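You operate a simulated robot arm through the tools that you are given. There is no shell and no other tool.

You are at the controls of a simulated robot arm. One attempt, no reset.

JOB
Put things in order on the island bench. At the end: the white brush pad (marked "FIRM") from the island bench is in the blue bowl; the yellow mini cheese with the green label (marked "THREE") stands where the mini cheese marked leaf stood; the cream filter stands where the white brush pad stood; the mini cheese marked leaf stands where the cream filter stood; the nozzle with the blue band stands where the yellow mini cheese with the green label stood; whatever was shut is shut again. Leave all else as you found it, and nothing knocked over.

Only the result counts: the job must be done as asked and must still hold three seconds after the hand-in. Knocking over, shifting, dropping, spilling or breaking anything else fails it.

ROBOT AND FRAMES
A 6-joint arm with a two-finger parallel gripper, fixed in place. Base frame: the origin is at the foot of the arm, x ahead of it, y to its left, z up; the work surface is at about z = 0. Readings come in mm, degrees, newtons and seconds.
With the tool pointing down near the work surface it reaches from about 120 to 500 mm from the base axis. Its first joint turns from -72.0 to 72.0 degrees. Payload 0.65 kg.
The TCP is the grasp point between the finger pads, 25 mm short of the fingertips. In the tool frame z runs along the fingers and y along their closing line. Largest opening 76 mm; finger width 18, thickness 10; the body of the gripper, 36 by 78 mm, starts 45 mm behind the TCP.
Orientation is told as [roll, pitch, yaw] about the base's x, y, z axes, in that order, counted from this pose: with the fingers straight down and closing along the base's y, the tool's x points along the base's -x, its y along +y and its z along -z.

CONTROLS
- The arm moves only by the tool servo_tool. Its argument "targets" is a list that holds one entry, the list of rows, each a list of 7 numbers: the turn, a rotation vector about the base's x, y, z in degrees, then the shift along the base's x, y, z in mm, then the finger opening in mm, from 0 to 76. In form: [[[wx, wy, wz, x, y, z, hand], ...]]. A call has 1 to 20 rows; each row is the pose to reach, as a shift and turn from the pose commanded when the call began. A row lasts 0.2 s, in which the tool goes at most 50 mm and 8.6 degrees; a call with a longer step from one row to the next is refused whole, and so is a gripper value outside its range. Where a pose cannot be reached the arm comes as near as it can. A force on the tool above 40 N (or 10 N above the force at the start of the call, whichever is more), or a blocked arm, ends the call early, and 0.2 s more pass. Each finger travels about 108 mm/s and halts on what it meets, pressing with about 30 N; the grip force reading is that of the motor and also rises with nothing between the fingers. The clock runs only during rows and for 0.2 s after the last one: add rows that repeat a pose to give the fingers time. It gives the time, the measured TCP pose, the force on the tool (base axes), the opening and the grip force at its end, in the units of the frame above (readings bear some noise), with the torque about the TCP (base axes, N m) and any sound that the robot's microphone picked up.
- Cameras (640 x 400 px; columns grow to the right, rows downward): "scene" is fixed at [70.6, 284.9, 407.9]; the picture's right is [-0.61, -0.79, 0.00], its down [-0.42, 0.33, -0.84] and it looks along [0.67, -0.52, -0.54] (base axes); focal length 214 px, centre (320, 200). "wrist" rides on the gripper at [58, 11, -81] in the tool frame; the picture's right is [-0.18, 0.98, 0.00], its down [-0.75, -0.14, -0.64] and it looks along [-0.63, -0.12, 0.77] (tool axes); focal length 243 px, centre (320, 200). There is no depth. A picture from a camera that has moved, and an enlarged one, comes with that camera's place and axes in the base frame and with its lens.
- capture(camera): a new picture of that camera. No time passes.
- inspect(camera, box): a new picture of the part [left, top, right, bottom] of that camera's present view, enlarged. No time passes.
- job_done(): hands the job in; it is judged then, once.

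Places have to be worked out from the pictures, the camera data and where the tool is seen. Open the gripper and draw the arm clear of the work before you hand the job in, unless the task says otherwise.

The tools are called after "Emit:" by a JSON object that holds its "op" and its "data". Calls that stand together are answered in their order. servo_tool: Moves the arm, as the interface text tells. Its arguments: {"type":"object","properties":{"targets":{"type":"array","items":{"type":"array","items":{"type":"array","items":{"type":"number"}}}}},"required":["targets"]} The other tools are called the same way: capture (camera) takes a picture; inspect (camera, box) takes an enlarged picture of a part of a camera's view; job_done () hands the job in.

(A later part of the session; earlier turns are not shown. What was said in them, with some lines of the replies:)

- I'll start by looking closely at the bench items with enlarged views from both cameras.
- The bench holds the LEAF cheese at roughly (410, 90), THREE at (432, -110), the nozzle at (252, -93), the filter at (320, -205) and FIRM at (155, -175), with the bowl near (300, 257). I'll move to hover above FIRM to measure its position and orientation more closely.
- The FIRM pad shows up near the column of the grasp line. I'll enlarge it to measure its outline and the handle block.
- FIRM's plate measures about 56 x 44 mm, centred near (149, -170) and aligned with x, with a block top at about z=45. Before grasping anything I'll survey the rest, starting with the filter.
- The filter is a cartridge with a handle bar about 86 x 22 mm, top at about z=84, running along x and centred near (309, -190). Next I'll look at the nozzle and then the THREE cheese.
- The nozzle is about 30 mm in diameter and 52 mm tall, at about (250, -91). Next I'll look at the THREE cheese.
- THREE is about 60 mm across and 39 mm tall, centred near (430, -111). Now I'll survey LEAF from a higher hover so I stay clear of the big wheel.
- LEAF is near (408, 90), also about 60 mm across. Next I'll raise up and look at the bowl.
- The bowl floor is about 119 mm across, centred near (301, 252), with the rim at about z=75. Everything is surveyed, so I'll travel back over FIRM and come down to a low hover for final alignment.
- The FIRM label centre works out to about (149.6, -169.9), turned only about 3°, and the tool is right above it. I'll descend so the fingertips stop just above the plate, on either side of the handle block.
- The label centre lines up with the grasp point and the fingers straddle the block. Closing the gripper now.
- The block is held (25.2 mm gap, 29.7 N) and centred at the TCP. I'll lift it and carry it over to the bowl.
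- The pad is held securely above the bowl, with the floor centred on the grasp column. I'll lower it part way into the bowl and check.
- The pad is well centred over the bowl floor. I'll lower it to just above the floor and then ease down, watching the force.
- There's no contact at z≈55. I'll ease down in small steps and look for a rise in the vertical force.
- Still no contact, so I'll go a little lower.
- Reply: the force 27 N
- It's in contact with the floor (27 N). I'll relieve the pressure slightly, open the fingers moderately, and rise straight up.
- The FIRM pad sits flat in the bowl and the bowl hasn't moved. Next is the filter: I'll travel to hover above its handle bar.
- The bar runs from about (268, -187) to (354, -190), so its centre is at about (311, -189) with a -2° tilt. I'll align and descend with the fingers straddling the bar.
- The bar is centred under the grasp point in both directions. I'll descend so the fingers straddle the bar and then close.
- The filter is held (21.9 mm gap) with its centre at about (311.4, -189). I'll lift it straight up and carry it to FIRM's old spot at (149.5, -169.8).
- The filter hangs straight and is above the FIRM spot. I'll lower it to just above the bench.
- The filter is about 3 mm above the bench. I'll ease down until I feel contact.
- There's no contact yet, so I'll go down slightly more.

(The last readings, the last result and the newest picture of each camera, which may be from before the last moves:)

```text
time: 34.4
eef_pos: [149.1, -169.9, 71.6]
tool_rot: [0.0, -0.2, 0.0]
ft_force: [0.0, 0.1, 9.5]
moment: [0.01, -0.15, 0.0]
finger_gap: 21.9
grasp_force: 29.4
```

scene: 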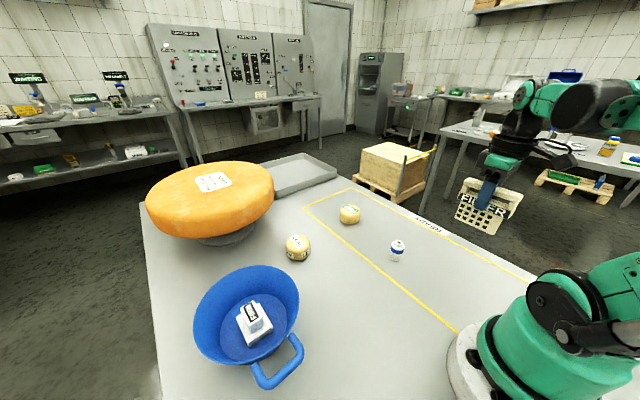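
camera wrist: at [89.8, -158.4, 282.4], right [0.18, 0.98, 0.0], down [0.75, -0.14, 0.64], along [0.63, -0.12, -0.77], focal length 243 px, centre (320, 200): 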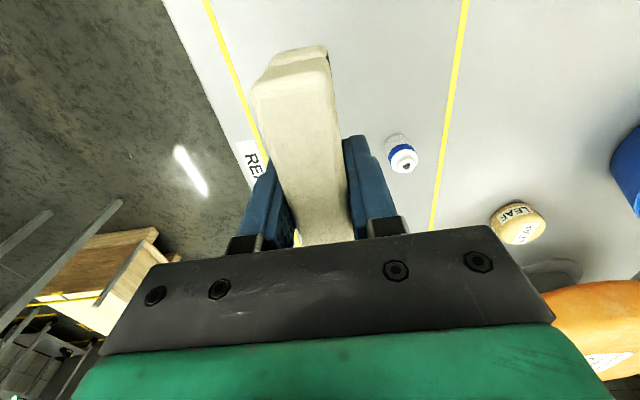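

It's in light contact (9.5 N). I'll open the fingers symmetrically and rise straight up.

Emit:
{"op": "servo_tool", "data": {"targets": [[[0, 0, 0, 0, 0, 0.3, 24], [0, 0, 0, 0, 0, 0.3, 34], [0, 0, 0, 0, 0, 0.3, 50], [0, 0, 0, 0, 0, 0.3, 56], [0, 0, 0, 0, 0, 10, 56], [0, 0, 0, 0, 0, 40, 56], [0, 0, 0, 0, 0, 80, 60], [0, 0, 0, 0, 0, 120, 70], [0, 0, 0, 0, 0, 150, 76], [0, 0, 0, 0, 0, 150, 76]]]}}

Emit:
{"op": "capture", "data": {"camera": "wrist"}}

Emit:
{"op": "inspect", "data": {"camera": "scene", "box": [370, 180, 510, 300]}}

```text
time: 36.6
eef_pos: [149.6, -168.3, 222.4]
tool_rot: [0.0, -0.1, 0.0]
ft_force: [-0.5, 0.0, -1.0]
moment: [-0.01, -0.02, 0.04]
finger_gap: 75.8
grasp_force: 0.0
```

```text
taken
camera wrist: at [91.1, -157.6, 302.6], right [0.18, 0.98, 0.0], down [0.75, -0.14, 0.64], along [0.63, -0.12, -0.77], focal length 243 px, centre (320, 200)
```

wrist: 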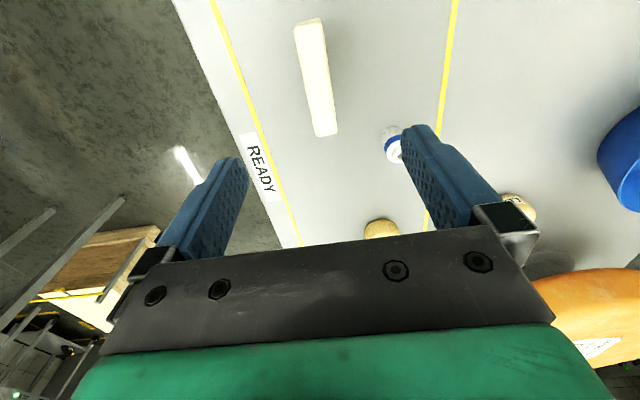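

```text
3.33 times, centred on (440, 240) of scene
camera zoom: at [70.6, 284.9, 407.9], right [-0.61, -0.79, 0.0], down [-0.42, 0.33, -0.84], along [0.67, -0.52, -0.54], focal length 715 px, centre (-80, 67)
```

zoom: 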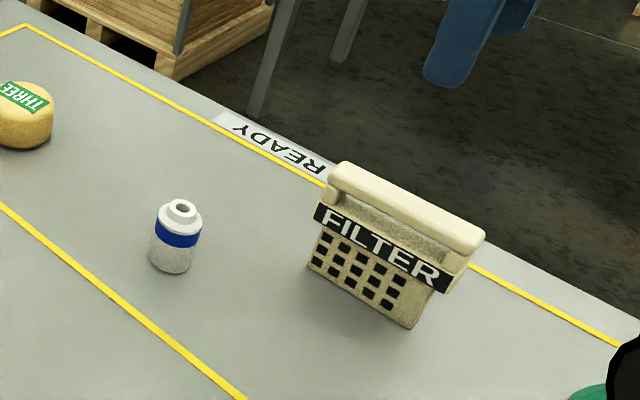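

The filter stands firmly at FIRM's old spot. Now I'll go to the LEAF cheese and hover low over it.

Emit:
{"op": "servo_tool", "data": {"targets": [[[0, 0, 0, 28.8, 28.8, 0, 76], [0, 0, 0, 57.6, 57.6, 0, 76], [0, 0, 0, 86.4, 86.4, 0, 76], [0, 0, 0, 115.2, 115.2, 0, 76], [0, 0, 0, 144, 144, 0, 76], [0, 0, 0, 172.8, 172.8, 0, 76], [0, 0, 0, 201.6, 201.6, 0, 76], [0, 0, 0, 230.4, 230.4, 0, 76], [0, 0, 0, 258.9, 259.5, 0, 76], [0, 0, 0, 258.9, 259.5, -40, 76], [0, 0, 0, 258.9, 259.5, -80, 76], [0, 0, 0, 258.9, 259.5, -101.5, 76], [0, 0, 0, 258.9, 259.5, -101.5, 76]]]}}

Emit:
{"op": "capture", "data": {"camera": "wrist"}}

Emit:
{"op": "inspect", "data": {"camera": "wrist", "box": [220, 20, 420, 170]}}

Emit:
{"op": "capture", "data": {"camera": "scene"}}

```text
time: 39.4
eef_pos: [409.0, 90.7, 120.2]
tool_rot: [0.0, -0.1, 0.0]
ft_force: [0.3, -0.7, 0.4]
moment: [0.0, -0.03, 0.03]
finger_gap: 75.9
grasp_force: 0.1
```

```text
taken
camera wrist: at [350.5, 101.1, 200.3], right [0.18, 0.98, 0.0], down [0.75, -0.14, 0.64], along [0.63, -0.12, -0.77], focal length 243 px, centre (320, 200)
```

wrist: 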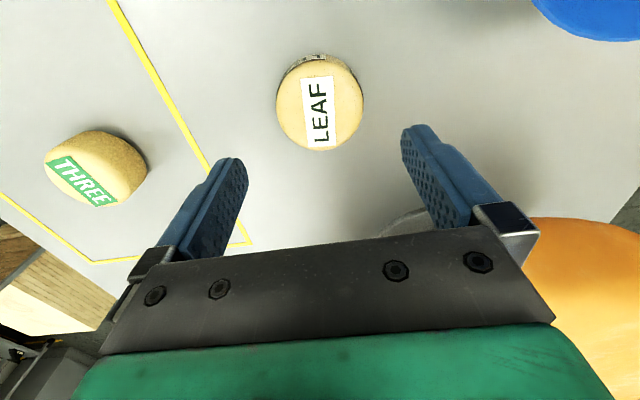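

```text
2.67 times, centred on (320, 95) of wrist
camera zoom: at [350.5, 101.1, 200.3], right [0.18, 0.98, 0.0], down [0.75, -0.14, 0.64], along [0.63, -0.12, -0.77], focal length 647 px, centre (320, 480)
```

zoom: 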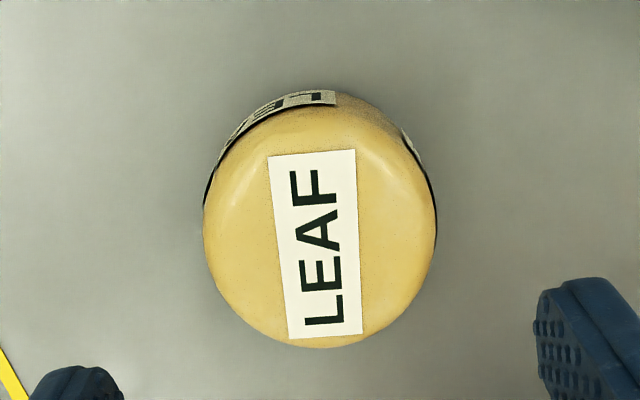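

```text
taken
```

scene: 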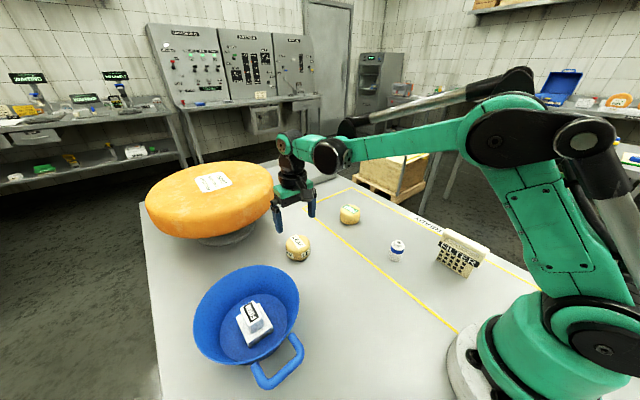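

LEAF is centred on the grasp column, at about (409, 89.7). I'll descend around it with the gripper fully open.

Emit:
{"op": "servo_tool", "data": {"targets": [[[0, 0, 0, 0.6, 0, -30, 76], [0, 0, 0, 0.6, 0, -60, 76], [0, 0, 0, 0.6, 0, -75, 76], [0, 0, 0, 0.6, 0, -75, 76]]]}}

Emit:
{"op": "capture", "data": {"camera": "wrist"}}

Emit:
{"op": "inspect", "data": {"camera": "scene", "box": [250, 190, 350, 280]}}

```text
time: 40.4
eef_pos: [408.2, 90.2, 45.3]
tool_rot: [0.0, -0.1, 0.0]
ft_force: [0.4, 0.0, 0.4]
moment: [0.02, 0.03, -0.03]
finger_gap: 76.2
grasp_force: 0.2
```

```text
taken
camera wrist: at [350.5, 100.6, 125.4], right [0.18, 0.98, 0.0], down [0.75, -0.14, 0.64], along [0.63, -0.12, -0.77], focal length 243 px, centre (320, 200)
```

wrist: 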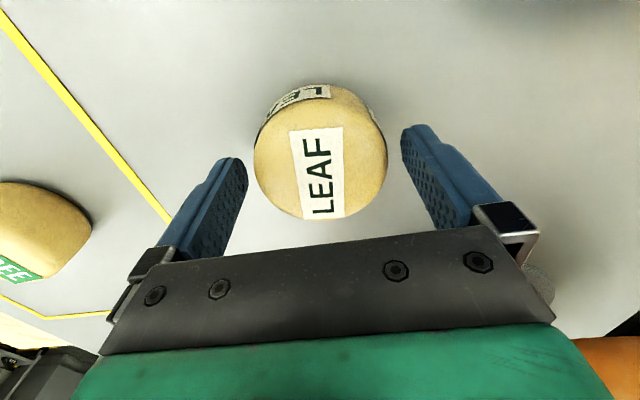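

```text
4.44 times, centred on (300, 235) of scene
camera zoom: at [70.6, 284.9, 407.9], right [-0.61, -0.79, 0.0], down [-0.42, 0.33, -0.84], along [0.67, -0.52, -0.54], focal length 953 px, centre (409, 44)
```

zoom: 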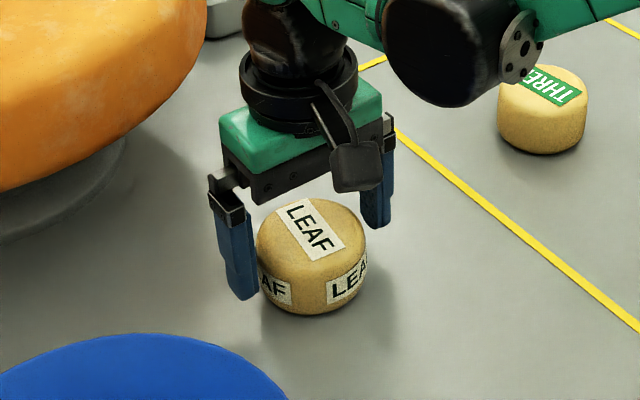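

The fingers straddle LEAF evenly and stay clear of the wheel. I'll go down to z≈30 and close.

Emit:
{"op": "servo_tool", "data": {"targets": [[[0, 0, 0, 0, 0, -10, 76], [0, 0, 0, 0, 0, -15, 76], [0, 0, 0, 0, 0, -15, 66], [0, 0, 0, 0, 0, -15, 58], [0, 0, 0, 0, 0, -15, 50], [0, 0, 0, 0, 0, -15, 45], [0, 0, 0, 0, 0, -15, 45]]]}}

Emit:
{"op": "capture", "data": {"camera": "wrist"}}

```text
time: 42.0
eef_pos: [409.4, 91.5, 29.7]
tool_rot: [-0.1, -0.1, 0.0]
ft_force: [-0.3, -0.4, -0.3]
moment: [0.01, -0.02, 0.01]
finger_gap: 59.5
grasp_force: 30.4
```

```text
taken
camera wrist: at [350.9, 100.4, 110.4], right [0.18, 0.98, 0.0], down [0.75, -0.14, 0.64], along [0.63, -0.12, -0.77], focal length 243 px, centre (320, 200)
```

wrist: 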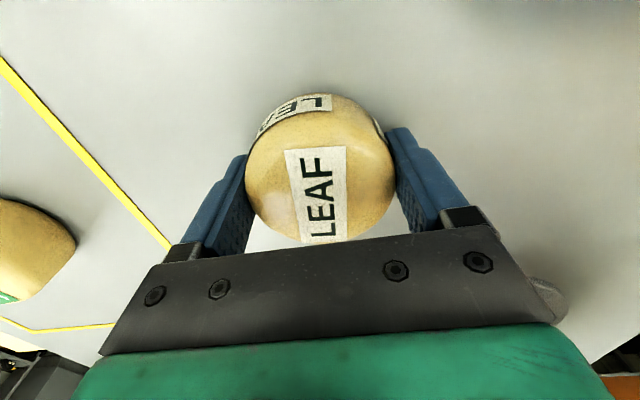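

LEAF is held (59.5 mm gap). I'll lift it and carry it to the filter's old spot at (311.4, -189).

Emit:
{"op": "servo_tool", "data": {"targets": [[[0, 0, 0, 0, 0, 10, 45], [0, 0, 0, 0, 0, 45, 45], [0, 0, 0, 0, 0, 85, 45], [0, 0, 0, 0, 0, 125, 45], [0, 0, 0, -12, -35, 130, 45], [0, 0, 0, -25, -72, 130, 45], [0, 0, 0, -39, -112, 130, 45], [0, 0, 0, -53, -152, 130, 45], [0, 0, 0, -67, -192, 130, 45], [0, 0, 0, -81, -232, 130, 45], [0, 0, 0, -92, -262, 130, 45], [0, 0, 0, -97.6, -278.7, 130, 45], [0, 0, 0, -97.6, -278.7, 130, 45]]]}}

Emit:
{"op": "capture", "data": {"camera": "wrist"}}

Emit:
{"op": "capture", "data": {"camera": "scene"}}

```text
time: 44.8
eef_pos: [310.5, -187.6, 160.1]
tool_rot: [0.0, 0.0, 0.0]
ft_force: [-0.3, -1.1, -0.7]
moment: [0.01, 0.02, -0.03]
finger_gap: 59.5
grasp_force: 29.5
```

```text
taken
camera wrist: at [252.5, -178.0, 240.3], right [0.18, 0.98, 0.0], down [0.75, -0.14, 0.64], along [0.63, -0.12, -0.77], focal length 243 px, centre (320, 200)
```

wrist: 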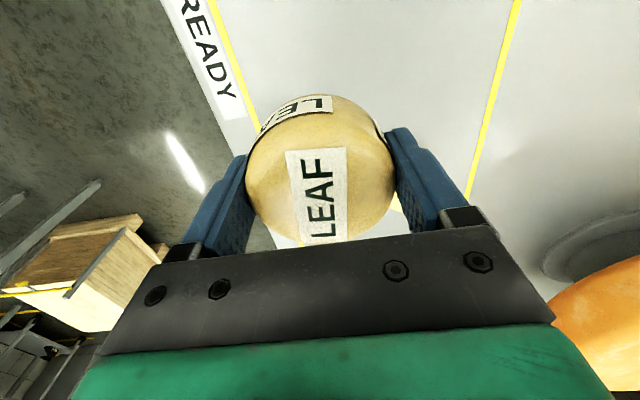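

```text
taken
```

scene: 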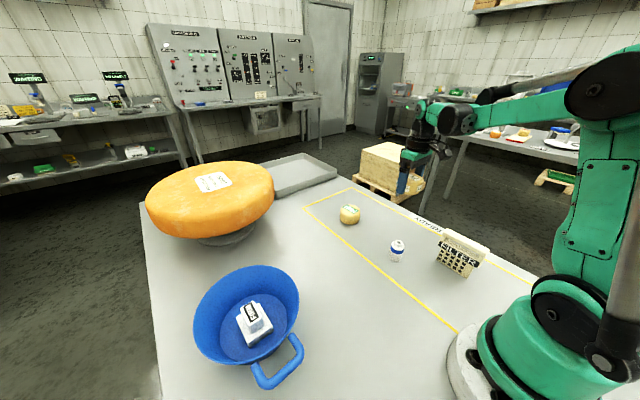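

LEAF is held above the filter's old spot. I'll lower it to just above the bench.

Emit:
{"op": "servo_tool", "data": {"targets": [[[0, 0, 0, 0, 0, -40, 45], [0, 0, 0, 0, 0, -80, 45], [0, 0, 0, 0, 0, -110, 45], [0, 0, 0, 0, 0, -124, 45], [0, 0, 0, 0, 0, -128, 45], [0, 0, 0, 0, 0, -128, 45]]]}}

```text
time: 46.2
eef_pos: [311.0, -188.2, 32.1]
tool_rot: [0.0, -0.1, 0.0]
ft_force: [0.1, 0.4, -1.5]
moment: [0.03, -0.03, 0.0]
finger_gap: 59.4
grasp_force: 30.2
```

I'm about 2 mm above the bench with no contact, so I'll ease down.

Emit:
{"op": "servo_tool", "data": {"targets": [[[0, 0, 0, 0, 0, -1, 45], [0, 0, 0, 0, 0, -2, 45], [0, 0, 0, 0, 0, -2, 45]]]}}

```text
time: 47.0
eef_pos: [311.0, -188.5, 30.2]
tool_rot: [0.0, -0.1, 0.0]
ft_force: [0.8, -0.6, 2.3]
moment: [-0.06, -0.04, 0.01]
finger_gap: 59.5
grasp_force: 30.0
```

It's touching lightly. I'll open fully and rise straight up.

Emit:
{"op": "servo_tool", "data": {"targets": [[[0, 0, 0, 0, 0, -0.3, 62], [0, 0, 0, 0, 0, -0.3, 70], [0, 0, 0, 0, 0, -0.3, 76], [0, 0, 0, 0, 0, -0.3, 76], [0, 0, 0, 0, 0, 10, 76], [0, 0, 0, 0, 0, 40, 76], [0, 0, 0, 0, 0, 80, 76], [0, 0, 0, 0, 0, 120, 76], [0, 0, 0, 0, 0, 140, 76], [0, 0, 0, 0, 0, 140, 76]]]}}

Emit:
{"op": "capture", "data": {"camera": "wrist"}}

Emit:
{"op": "inspect", "data": {"camera": "scene", "box": [320, 170, 480, 290]}}

```text
time: 49.2
eef_pos: [312.2, -188.7, 170.0]
tool_rot: [0.0, -0.1, 0.0]
ft_force: [-0.2, -0.3, 0.6]
moment: [-0.02, -0.03, -0.03]
finger_gap: 76.2
grasp_force: 0.0
```

```text
taken
camera wrist: at [253.7, -177.5, 250.5], right [0.18, 0.98, 0.0], down [0.75, -0.14, 0.64], along [0.63, -0.12, -0.77], focal length 243 px, centre (320, 200)
```

wrist: 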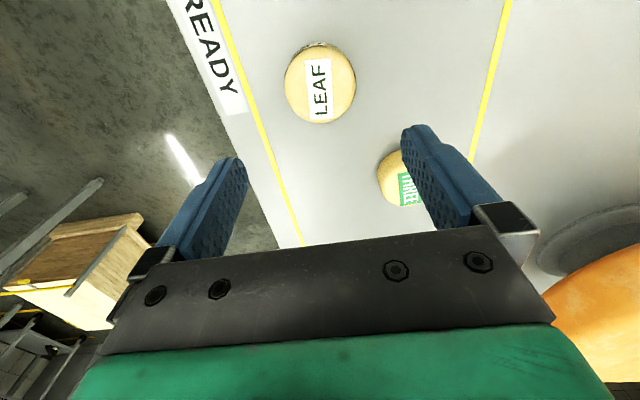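

```text
3.33 times, centred on (400, 230) of scene
camera zoom: at [70.6, 284.9, 407.9], right [-0.61, -0.79, 0.0], down [-0.42, 0.33, -0.84], along [0.67, -0.52, -0.54], focal length 715 px, centre (53, 100)
```

zoom: 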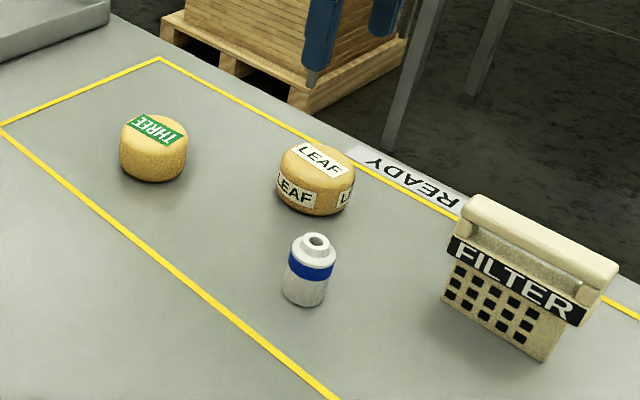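

LEAF stands at the filter's old spot. Now I'll go to the THREE cheese and hover low for alignment.

Emit:
{"op": "servo_tool", "data": {"targets": [[[0, 0, 0, 30, 20, 0, 76], [0, 0, 0, 60, 40, 0, 76], [0, 0, 0, 90, 60, 0, 76], [0, 0, 0, 118.4, 78, 0, 76], [0, 0, 0, 118.4, 78, -30, 76], [0, 0, 0, 118.4, 78, -50, 76], [0, 0, 0, 118.4, 78, -50, 76]]]}}

Emit:
{"op": "capture", "data": {"camera": "wrist"}}

Emit:
{"op": "inspect", "data": {"camera": "wrist", "box": [220, 20, 420, 170]}}

```text
time: 50.8
eef_pos: [430.3, -109.7, 120.5]
tool_rot: [-0.1, -0.1, 0.0]
ft_force: [0.0, 0.8, -0.7]
moment: [0.01, 0.02, 0.02]
finger_gap: 75.9
grasp_force: 0.0
```

```text
taken
camera wrist: at [371.8, -99.4, 199.8], right [0.18, 0.98, 0.0], down [0.75, -0.14, 0.64], along [0.63, -0.12, -0.77], focal length 243 px, centre (320, 200)
```

wrist: 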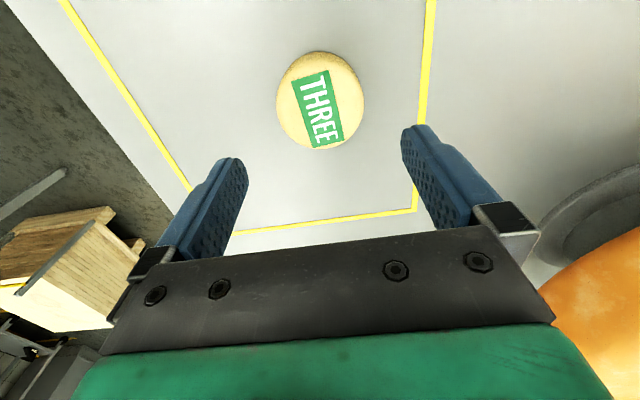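

```text
2.67 times, centred on (320, 95) of wrist
camera zoom: at [371.8, -99.4, 199.8], right [0.18, 0.98, 0.0], down [0.75, -0.14, 0.64], along [0.63, -0.12, -0.77], focal length 647 px, centre (320, 480)
```

zoom: 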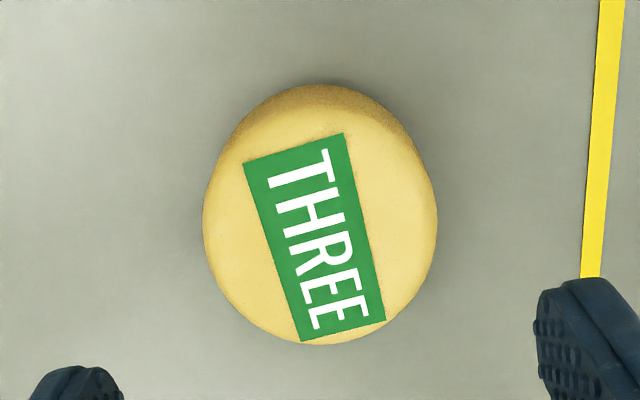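

THREE is centred under the grasp point at about (429.7, -111). I'll descend around it and grip.

Emit:
{"op": "servo_tool", "data": {"targets": [[[0, 0, 0, 0, 0, -30, 76], [0, 0, 0, 0, 0, -60, 76], [0, 0, 0, 0, 0, -80, 76], [0, 0, 0, 0, 0, -90, 76], [0, 0, 0, 0, 0, -90, 76], [0, 0, 0, 0, 0, -90, 66], [0, 0, 0, 0, 0, -90, 58], [0, 0, 0, 0, 0, -90, 50], [0, 0, 0, 0, 0, -90, 45], [0, 0, 0, 0, 0, -90, 45]]]}}

Emit:
{"op": "capture", "data": {"camera": "wrist"}}

```text
time: 53.0
eef_pos: [430.0, -111.6, 29.4]
tool_rot: [0.0, -0.1, 0.1]
ft_force: [0.4, -0.2, 0.6]
moment: [0.03, 0.01, -0.01]
finger_gap: 59.3
grasp_force: 30.2
```

```text
taken
camera wrist: at [371.7, -100.4, 110.2], right [0.18, 0.98, 0.0], down [0.75, -0.14, 0.64], along [0.63, -0.12, -0.77], focal length 243 px, centre (320, 200)
```

wrist: 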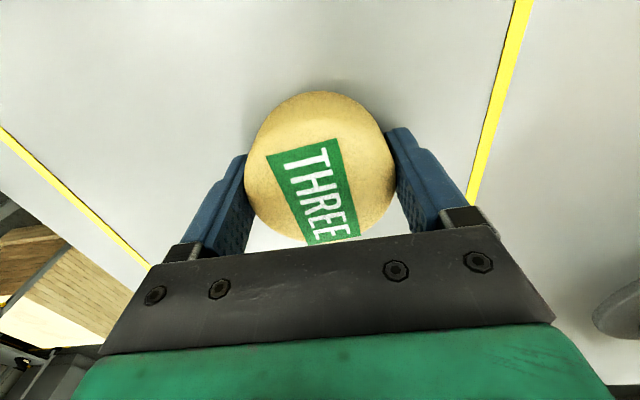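

THREE is held (59.3 mm gap). I'll lift it and carry it to LEAF's old spot at (409, 89.7).

Emit:
{"op": "servo_tool", "data": {"targets": [[[0, 0, 0, 0, 0, 10, 45], [0, 0, 0, 0, 0, 45, 45], [0, 0, 0, 0, 0, 85, 45], [0, 0, 0, 0, 0, 120, 45], [0, 0, 0, -4, 38, 120, 45], [0, 0, 0, -8, 78, 120, 45], [0, 0, 0, -12, 118, 120, 45], [0, 0, 0, -16, 155, 120, 45], [0, 0, 0, -19, 185, 120, 45], [0, 0, 0, -20.8, 200.7, 120, 45], [0, 0, 0, -20.8, 200.7, 120, 45]]]}}

Emit:
{"op": "capture", "data": {"camera": "wrist"}}

Emit:
{"op": "capture", "data": {"camera": "scene"}}

```text
time: 55.4
eef_pos: [408.2, 88.9, 149.9]
tool_rot: [0.0, -0.1, -0.1]
ft_force: [-0.6, 0.3, -0.9]
moment: [0.03, -0.01, 0.03]
finger_gap: 59.5
grasp_force: 30.1
```

```text
taken
camera wrist: at [349.8, 101.0, 230.8], right [0.18, 0.98, 0.0], down [0.75, -0.14, 0.64], along [0.63, -0.12, -0.77], focal length 243 px, centre (320, 200)
```

wrist: 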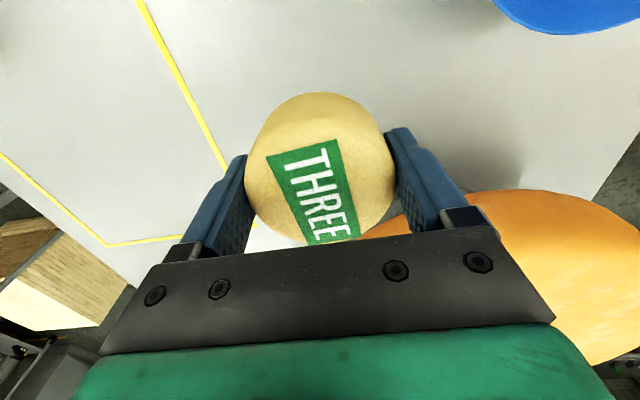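

```text
taken
```

scene: 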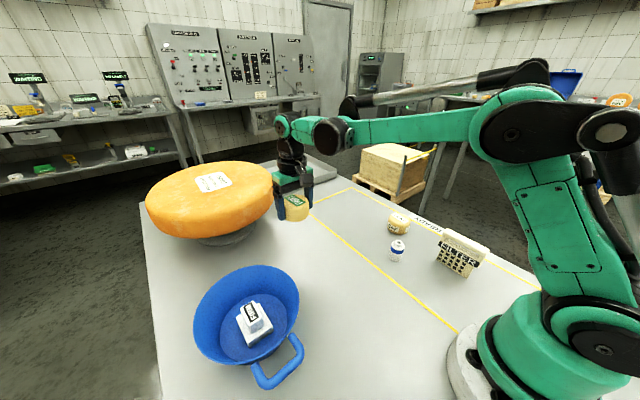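

THREE is above LEAF's old spot, so I'll lower it to just above the bench.

Emit:
{"op": "servo_tool", "data": {"targets": [[[0, 0, 0, 0, 0, -40, 45], [0, 0, 0, 0, 0, -80, 45], [0, 0, 0, 0, 0, -106, 45], [0, 0, 0, 0, 0, -116, 45], [0, 0, 0, 0, 0, -119, 45], [0, 0, 0, 0, 0, -119, 45]]]}}

```text
time: 56.8
eef_pos: [408.1, 89.8, 31.2]
tool_rot: [0.0, -0.1, 0.1]
ft_force: [0.6, 0.2, -1.3]
moment: [0.0, -0.02, -0.01]
finger_gap: 59.3
grasp_force: 30.1
```

I'm about 1 mm above the bench. I'll ease down to contact.

Emit:
{"op": "servo_tool", "data": {"targets": [[[0, 0, 0, 0, 0, -1, 45], [0, 0, 0, 0, 0, -1, 45]]]}}

```text
time: 57.4
eef_pos: [408.7, 89.9, 29.2]
tool_rot: [0.0, -0.2, -0.1]
ft_force: [-0.5, -0.3, -1.3]
moment: [0.02, -0.01, 0.01]
finger_gap: 59.4
grasp_force: 29.5
```

Emit:
{"op": "servo_tool", "data": {"targets": [[[0, 0, 0, 0, 0, -0.6, 45], [0, 0, 0, 0, 0, -0.6, 45]]]}}

```text
time: 58.0
eef_pos: [408.3, 90.0, 29.7]
tool_rot: [0.0, -0.1, 0.0]
ft_force: [-1.4, 0.5, 10.4]
moment: [0.04, -0.02, 0.0]
finger_gap: 59.4
grasp_force: 30.3
```

Contact (about 10 N), so THREE is seated. I'll open fully and rise straight up.

Emit:
{"op": "servo_tool", "data": {"targets": [[[0, 0, 0, 0, 0, 0.3, 62], [0, 0, 0, 0, 0, 0.3, 70], [0, 0, 0, 0, 0, 0.3, 76], [0, 0, 0, 0, 0, 0.3, 76], [0, 0, 0, 0, 0, 10, 76], [0, 0, 0, 0, 0, 40, 76], [0, 0, 0, 0, 0, 80, 76], [0, 0, 0, 0, 0, 120, 76], [0, 0, 0, 0, 0, 140.6, 76], [0, 0, 0, 0, 0, 140.6, 76]]]}}

Emit:
{"op": "capture", "data": {"camera": "wrist"}}

Emit:
{"op": "inspect", "data": {"camera": "scene", "box": [250, 170, 410, 290]}}

```text
time: 60.2
eef_pos: [409.5, 90.2, 169.5]
tool_rot: [0.1, -0.1, 0.1]
ft_force: [-0.6, 0.3, 0.2]
moment: [0.0, 0.01, -0.01]
finger_gap: 75.9
grasp_force: 0.0
```

```text
taken
camera wrist: at [351.1, 99.7, 251.1], right [0.18, 0.98, 0.0], down [0.75, -0.14, 0.64], along [0.63, -0.12, -0.77], focal length 243 px, centre (320, 200)
```

wrist: 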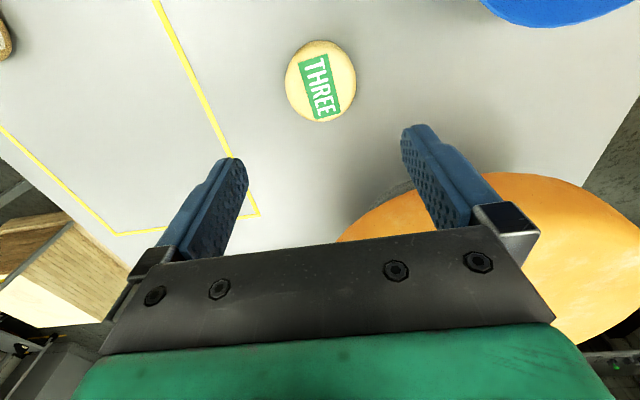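

```text
3.33 times, centred on (330, 230) of scene
camera zoom: at [70.6, 284.9, 407.9], right [-0.61, -0.79, 0.0], down [-0.42, 0.33, -0.84], along [0.67, -0.52, -0.54], focal length 715 px, centre (287, 100)
```

zoom: 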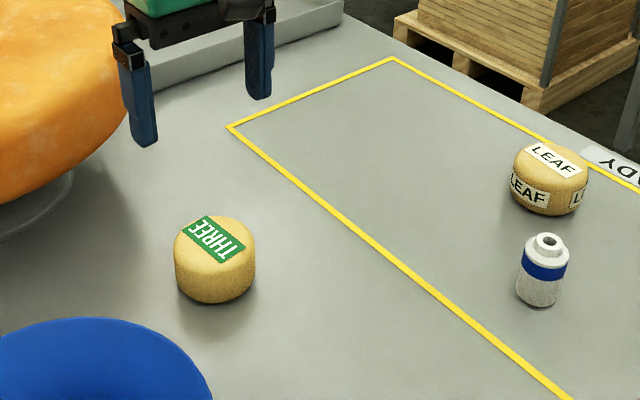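

THREE stands on LEAF's old spot. The last item is the nozzle, so I'll move to hover above it.

Emit:
{"op": "servo_tool", "data": {"targets": [[[0, 0, 0, -26, -30, 0, 76], [0, 0, 0, -53, -60, 0, 76], [0, 0, 0, -79, -90, 0, 76], [0, 0, 0, -105, -120, 0, 76], [0, 0, 0, -132, -150, 0, 76], [0, 0, 0, -158.4, -180, 0, 76], [0, 0, 0, -158.4, -180, -25, 76], [0, 0, 0, -158.4, -180, -50, 76], [0, 0, 0, -158.4, -180, -50, 76]]]}}

Emit:
{"op": "capture", "data": {"camera": "wrist"}}

Emit:
{"op": "inspect", "data": {"camera": "wrist", "box": [240, 40, 400, 160]}}

```text
time: 62.2
eef_pos: [249.6, -89.2, 120.3]
tool_rot: [0.0, -0.1, 0.0]
ft_force: [0.2, -0.1, 0.2]
moment: [-0.02, 0.04, -0.04]
finger_gap: 76.0
grasp_force: 0.1
```

```text
taken
camera wrist: at [192.2, -79.0, 200.6], right [0.18, 0.98, 0.0], down [0.75, -0.14, 0.64], along [0.63, -0.12, -0.77], focal length 243 px, centre (320, 200)
```

wrist: 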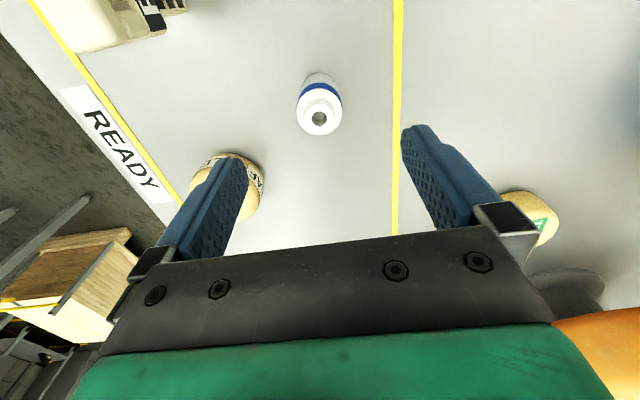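

```text
3.33 times, centred on (320, 100) of wrist
camera zoom: at [192.2, -79.0, 200.6], right [0.18, 0.98, 0.0], down [0.75, -0.14, 0.64], along [0.63, -0.12, -0.77], focal length 809 px, centre (320, 533)
```

zoom: 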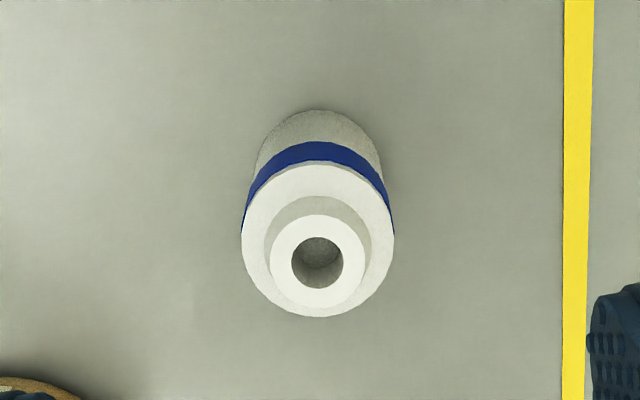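

The nozzle is centred under the grasp point to within about 1 mm. I'll descend and grip the cylindrical body.

Emit:
{"op": "servo_tool", "data": {"targets": [[[0, 0, 0, -0.3, -0.4, -30, 60], [0, 0, 0, -0.3, -0.4, -60, 56], [0, 0, 0, -0.3, -0.4, -80, 56], [0, 0, 0, -0.3, -0.4, -90, 56], [0, 0, 0, -0.3, -0.4, -90, 56], [0, 0, 0, -0.3, -0.4, -90, 44], [0, 0, 0, -0.3, -0.4, -90, 34], [0, 0, 0, -0.3, -0.4, -90, 26], [0, 0, 0, -0.3, -0.4, -90, 20], [0, 0, 0, -0.3, -0.4, -90, 20]]]}}

Emit:
{"op": "capture", "data": {"camera": "wrist"}}

Emit:
{"op": "inspect", "data": {"camera": "scene", "box": [350, 190, 450, 280]}}

```text
time: 64.4
eef_pos: [250.8, -90.8, 30.0]
tool_rot: [-0.1, -0.1, 0.0]
ft_force: [0.7, -0.3, -0.8]
moment: [0.03, 0.01, 0.0]
finger_gap: 28.4
grasp_force: 29.9
```

```text
taken
camera wrist: at [191.7, -79.9, 110.2], right [0.18, 0.98, 0.0], down [0.75, -0.14, 0.64], along [0.63, -0.12, -0.77], focal length 243 px, centre (320, 200)
```

wrist: 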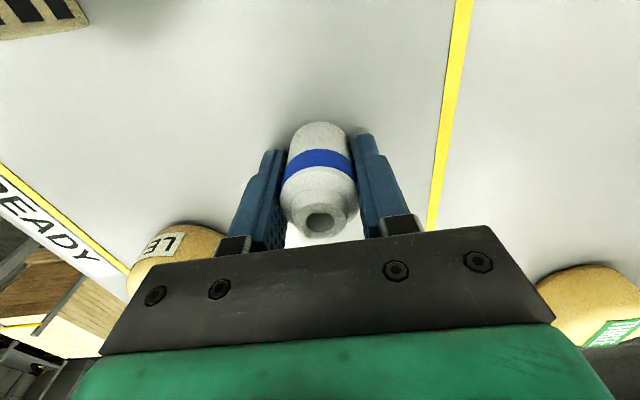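

```text
4.44 times, centred on (400, 235) of scene
camera zoom: at [70.6, 284.9, 407.9], right [-0.61, -0.79, 0.0], down [-0.42, 0.33, -0.84], along [0.67, -0.52, -0.54], focal length 953 px, centre (-36, 44)
```

zoom: 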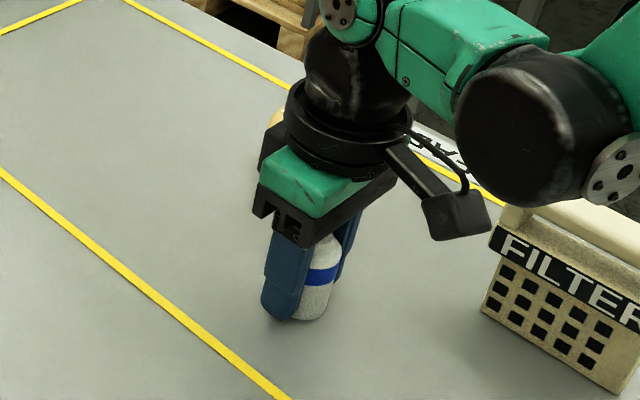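

The nozzle is held upright (28.4 mm gap) and centred at the TCP. I'll lift it and carry it to THREE's old spot at (429.7, -111).

Emit:
{"op": "servo_tool", "data": {"targets": [[[0, 0, 0, 0, 0, 10, 20], [0, 0, 0, 0, 0, 45, 20], [0, 0, 0, 0, 0, 85, 20], [0, 0, 0, 0, 0, 120, 20], [0, 0, 0, 36, -4, 120, 20], [0, 0, 0, 72, -8, 120, 20], [0, 0, 0, 108, -12, 120, 20], [0, 0, 0, 144, -16, 120, 20], [0, 0, 0, 179.4, -20.3, 120, 20], [0, 0, 0, 179.4, -20.3, 120, 20]]]}}

Emit:
{"op": "capture", "data": {"camera": "wrist"}}

Emit:
{"op": "capture", "data": {"camera": "scene"}}

```text
time: 66.6
eef_pos: [430.8, -110.5, 150.6]
tool_rot: [0.0, -0.1, 0.1]
ft_force: [-0.2, -0.8, 0.5]
moment: [-0.02, 0.0, -0.02]
finger_gap: 28.7
grasp_force: 29.7
```

```text
taken
camera wrist: at [371.8, -99.9, 231.1], right [0.18, 0.98, 0.0], down [0.75, -0.14, 0.64], along [0.63, -0.12, -0.77], focal length 243 px, centre (320, 200)
```

wrist: 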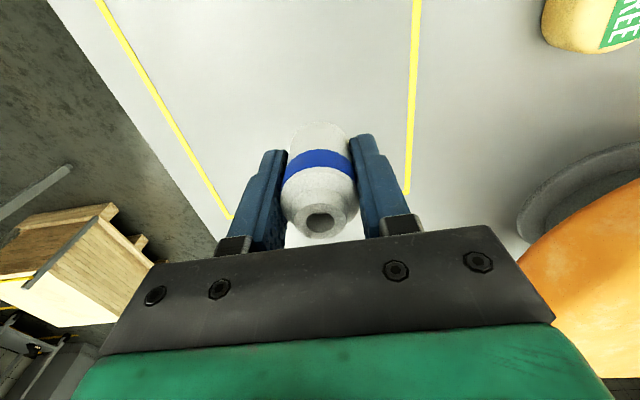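

```text
taken
```

scene: 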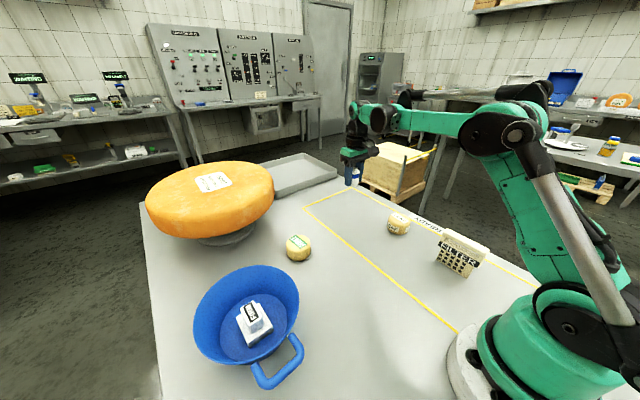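

The nozzle is stable in the grip above THREE's old spot. I'll lower it to just above the bench.

Emit:
{"op": "servo_tool", "data": {"targets": [[[0, 0, 0, 0, 0, -40, 20], [0, 0, 0, 0, 0, -80, 20], [0, 0, 0, 0, 0, -106, 20], [0, 0, 0, 0, 0, -116, 20], [0, 0, 0, 0, 0, -119, 20], [0, 0, 0, 0, 0, -119, 20]]]}}

```text
time: 68.0
eef_pos: [428.9, -109.2, 30.8]
tool_rot: [0.0, -0.1, 0.0]
ft_force: [-0.5, -0.4, 0.0]
moment: [0.03, -0.02, -0.02]
finger_gap: 28.4
grasp_force: 30.1
```

I'm about 1 mm up, so I'll ease down gently.

Emit:
{"op": "servo_tool", "data": {"targets": [[[0, 0, 0, 0, 0, -1, 20], [0, 0, 0, 0, 0, -1, 20]]]}}

```text
time: 68.6
eef_pos: [428.4, -110.4, 29.9]
tool_rot: [0.0, -0.1, 0.0]
ft_force: [0.0, 0.5, -0.4]
moment: [-0.03, -0.02, 0.02]
finger_gap: 28.7
grasp_force: 29.6
```

Emit:
{"op": "servo_tool", "data": {"targets": [[[0, 0, 0, 0, 0, -0.6, 20], [0, 0, 0, 0, 0, -0.6, 20]]]}}

```text
time: 69.2
eef_pos: [430.0, -109.7, 30.7]
tool_rot: [0.0, -0.1, 0.0]
ft_force: [-2.5, 1.9, 17.7]
moment: [0.06, 0.05, 0.02]
finger_gap: 28.6
grasp_force: 30.5
```

It's seated (17.7 N). I'll relieve slightly, open symmetrically, and rise.

Emit:
{"op": "servo_tool", "data": {"targets": [[[0, 0, 0, 0, 0, 0.5, 20], [0, 0, 0, 0, 0, 0.5, 32], [0, 0, 0, 0, 0, 0.5, 44], [0, 0, 0, 0, 0, 0.5, 56], [0, 0, 0, 0, 0, 0.5, 60], [0, 0, 0, 0, 0, 10, 60], [0, 0, 0, 0, 0, 40, 60], [0, 0, 0, 0, 0, 80, 60], [0, 0, 0, 0, 0, 120, 70], [0, 0, 0, 0, 0, 150, 76], [0, 0, 0, 0, 0, 150, 76]]]}}

Emit:
{"op": "capture", "data": {"camera": "wrist"}}

Emit:
{"op": "inspect", "data": {"camera": "scene", "box": [260, 160, 500, 310]}}

```text
time: 71.6
eef_pos: [430.0, -109.6, 180.0]
tool_rot: [0.0, 0.0, 0.0]
ft_force: [-0.2, -1.1, -0.4]
moment: [-0.02, -0.02, 0.01]
finger_gap: 75.9
grasp_force: 0.1
```

```text
taken
camera wrist: at [371.9, -98.9, 260.5], right [0.18, 0.98, 0.0], down [0.75, -0.14, 0.64], along [0.63, -0.12, -0.77], focal length 243 px, centre (320, 200)
```

wrist: 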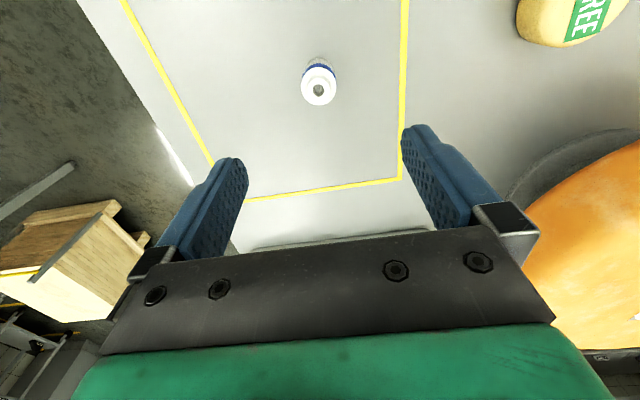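

```text
2.67 times, centred on (380, 235) of scene
camera zoom: at [70.6, 284.9, 407.9], right [-0.61, -0.79, 0.0], down [-0.42, 0.33, -0.84], along [0.67, -0.52, -0.54], focal length 572 px, centre (160, 107)
```

zoom: 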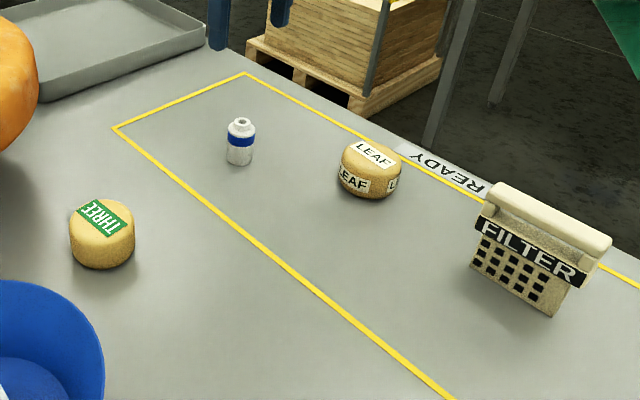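

All five items are in their new places and standing. I'll draw the arm up and back to its starting pose with the gripper open, then do a final check.

Emit:
{"op": "servo_tool", "data": {"targets": [[[0, 0, 0, 0, 0, 40, 76], [0, 0, 0, -20, 0, 80, 76], [0, 0, 0, -50, 0, 115, 76], [0, 0, 0, -85, 0, 145, 76], [0, 0, 0, -125, 0, 170, 76], [0, 0, 0, -170, 1, 185, 76], [0, 0, 0, -215, 2, 188, 76], [0, 0, 0, -215, 2, 188, 76]]]}}

Emit:
{"op": "capture", "data": {"camera": "scene"}}

Emit:
{"op": "capture", "data": {"camera": "wrist"}}

Emit:
{"op": "inspect", "data": {"camera": "scene", "box": [270, 180, 490, 300]}}

Emit:
{"op": "inspect", "data": {"camera": "scene", "box": [140, 150, 340, 400]}}

```text
time: 73.4
eef_pos: [214.7, -107.5, 366.6]
tool_rot: [0.0, -0.1, 0.1]
ft_force: [0.0, -0.1, 0.0]
moment: [-0.04, -0.02, 0.0]
finger_gap: 75.9
grasp_force: 0.1
```

```text
taken
```

scene: 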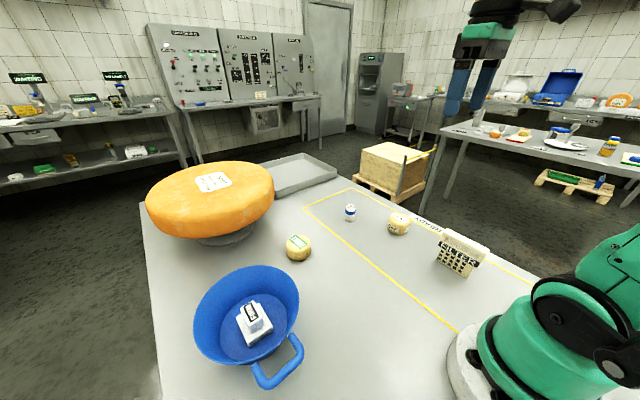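

```text
taken
camera wrist: at [156.0, -97.5, 447.6], right [0.18, 0.98, 0.0], down [0.75, -0.14, 0.64], along [0.63, -0.12, -0.77], focal length 243 px, centre (320, 200)
```

wrist: 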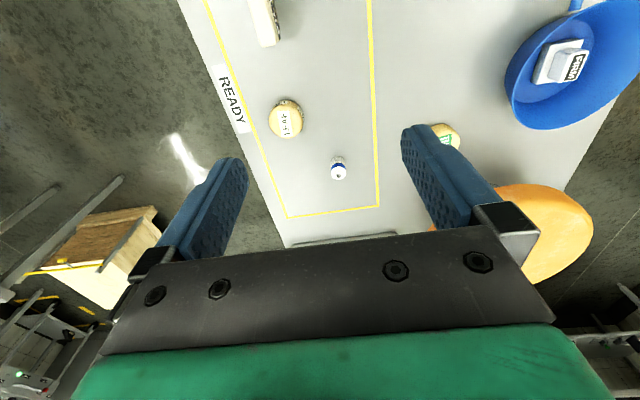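

```text
2.91 times, centred on (380, 240) of scene
camera zoom: at [70.6, 284.9, 407.9], right [-0.61, -0.79, 0.0], down [-0.42, 0.33, -0.84], along [0.67, -0.52, -0.54], focal length 624 px, centre (146, 84)
```

zoom: 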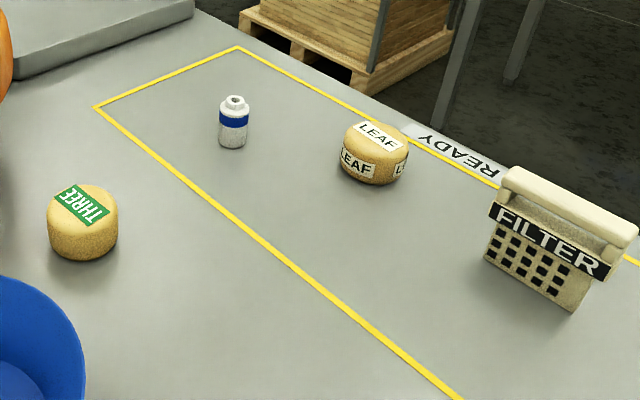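

```text
1.60 times, centred on (240, 275) of scene
camera zoom: at [70.6, 284.9, 407.9], right [-0.61, -0.79, 0.0], down [-0.42, 0.33, -0.84], along [0.67, -0.52, -0.54], focal length 343 px, centre (448, 80)
```

zoom: 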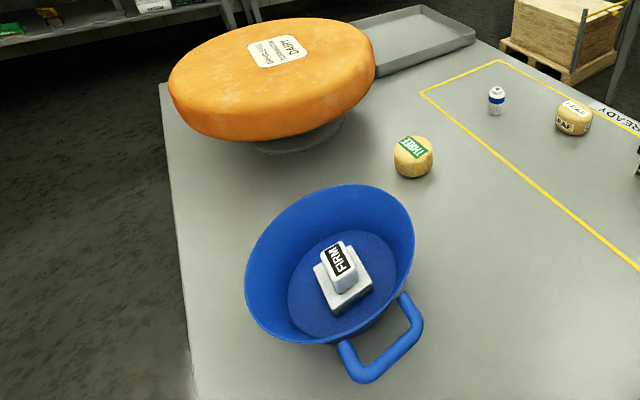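

The final pictures match the first ones: THREE is at LEAF's old pixel position, and the nozzle, LEAF and filter stand on their assigned spots. FIRM lies flat in the unmoved bowl, nothing that was shut was opened, and the arm is clear with the gripper open, so I'm handing in.

Emit:
{"op": "job_done", "data": {}}

```text
The job is handed in.
```

I've handed the job in, and the last pictures show everything where you asked for it. I don't have the judge's result.

| Item | Where it is now |
|---|---|
| White brush pad (FIRM) | lying flat in the blue bowl, which has not moved |
| Cream filter | standing where FIRM stood, at about (150, -170) mm |
| Mini cheese marked LEAF | standing where the filter stood, at about (311, -189) mm |
| Mini cheese marked THREE | standing where LEAF stood, at about (409, 90) mm |
| Nozzle with the blue band | standing where THREE stood, at about (430, -111) mm |

By my measurements each item was set within a few millimetres of the old spot. I turned the filter by about 2 degrees as I set it down, and LEAF, THREE and the nozzle were not turned.

I opened nothing, so there was nothing to shut again, and nothing was knocked over. The arm is back at its starting pose with the gripper open.
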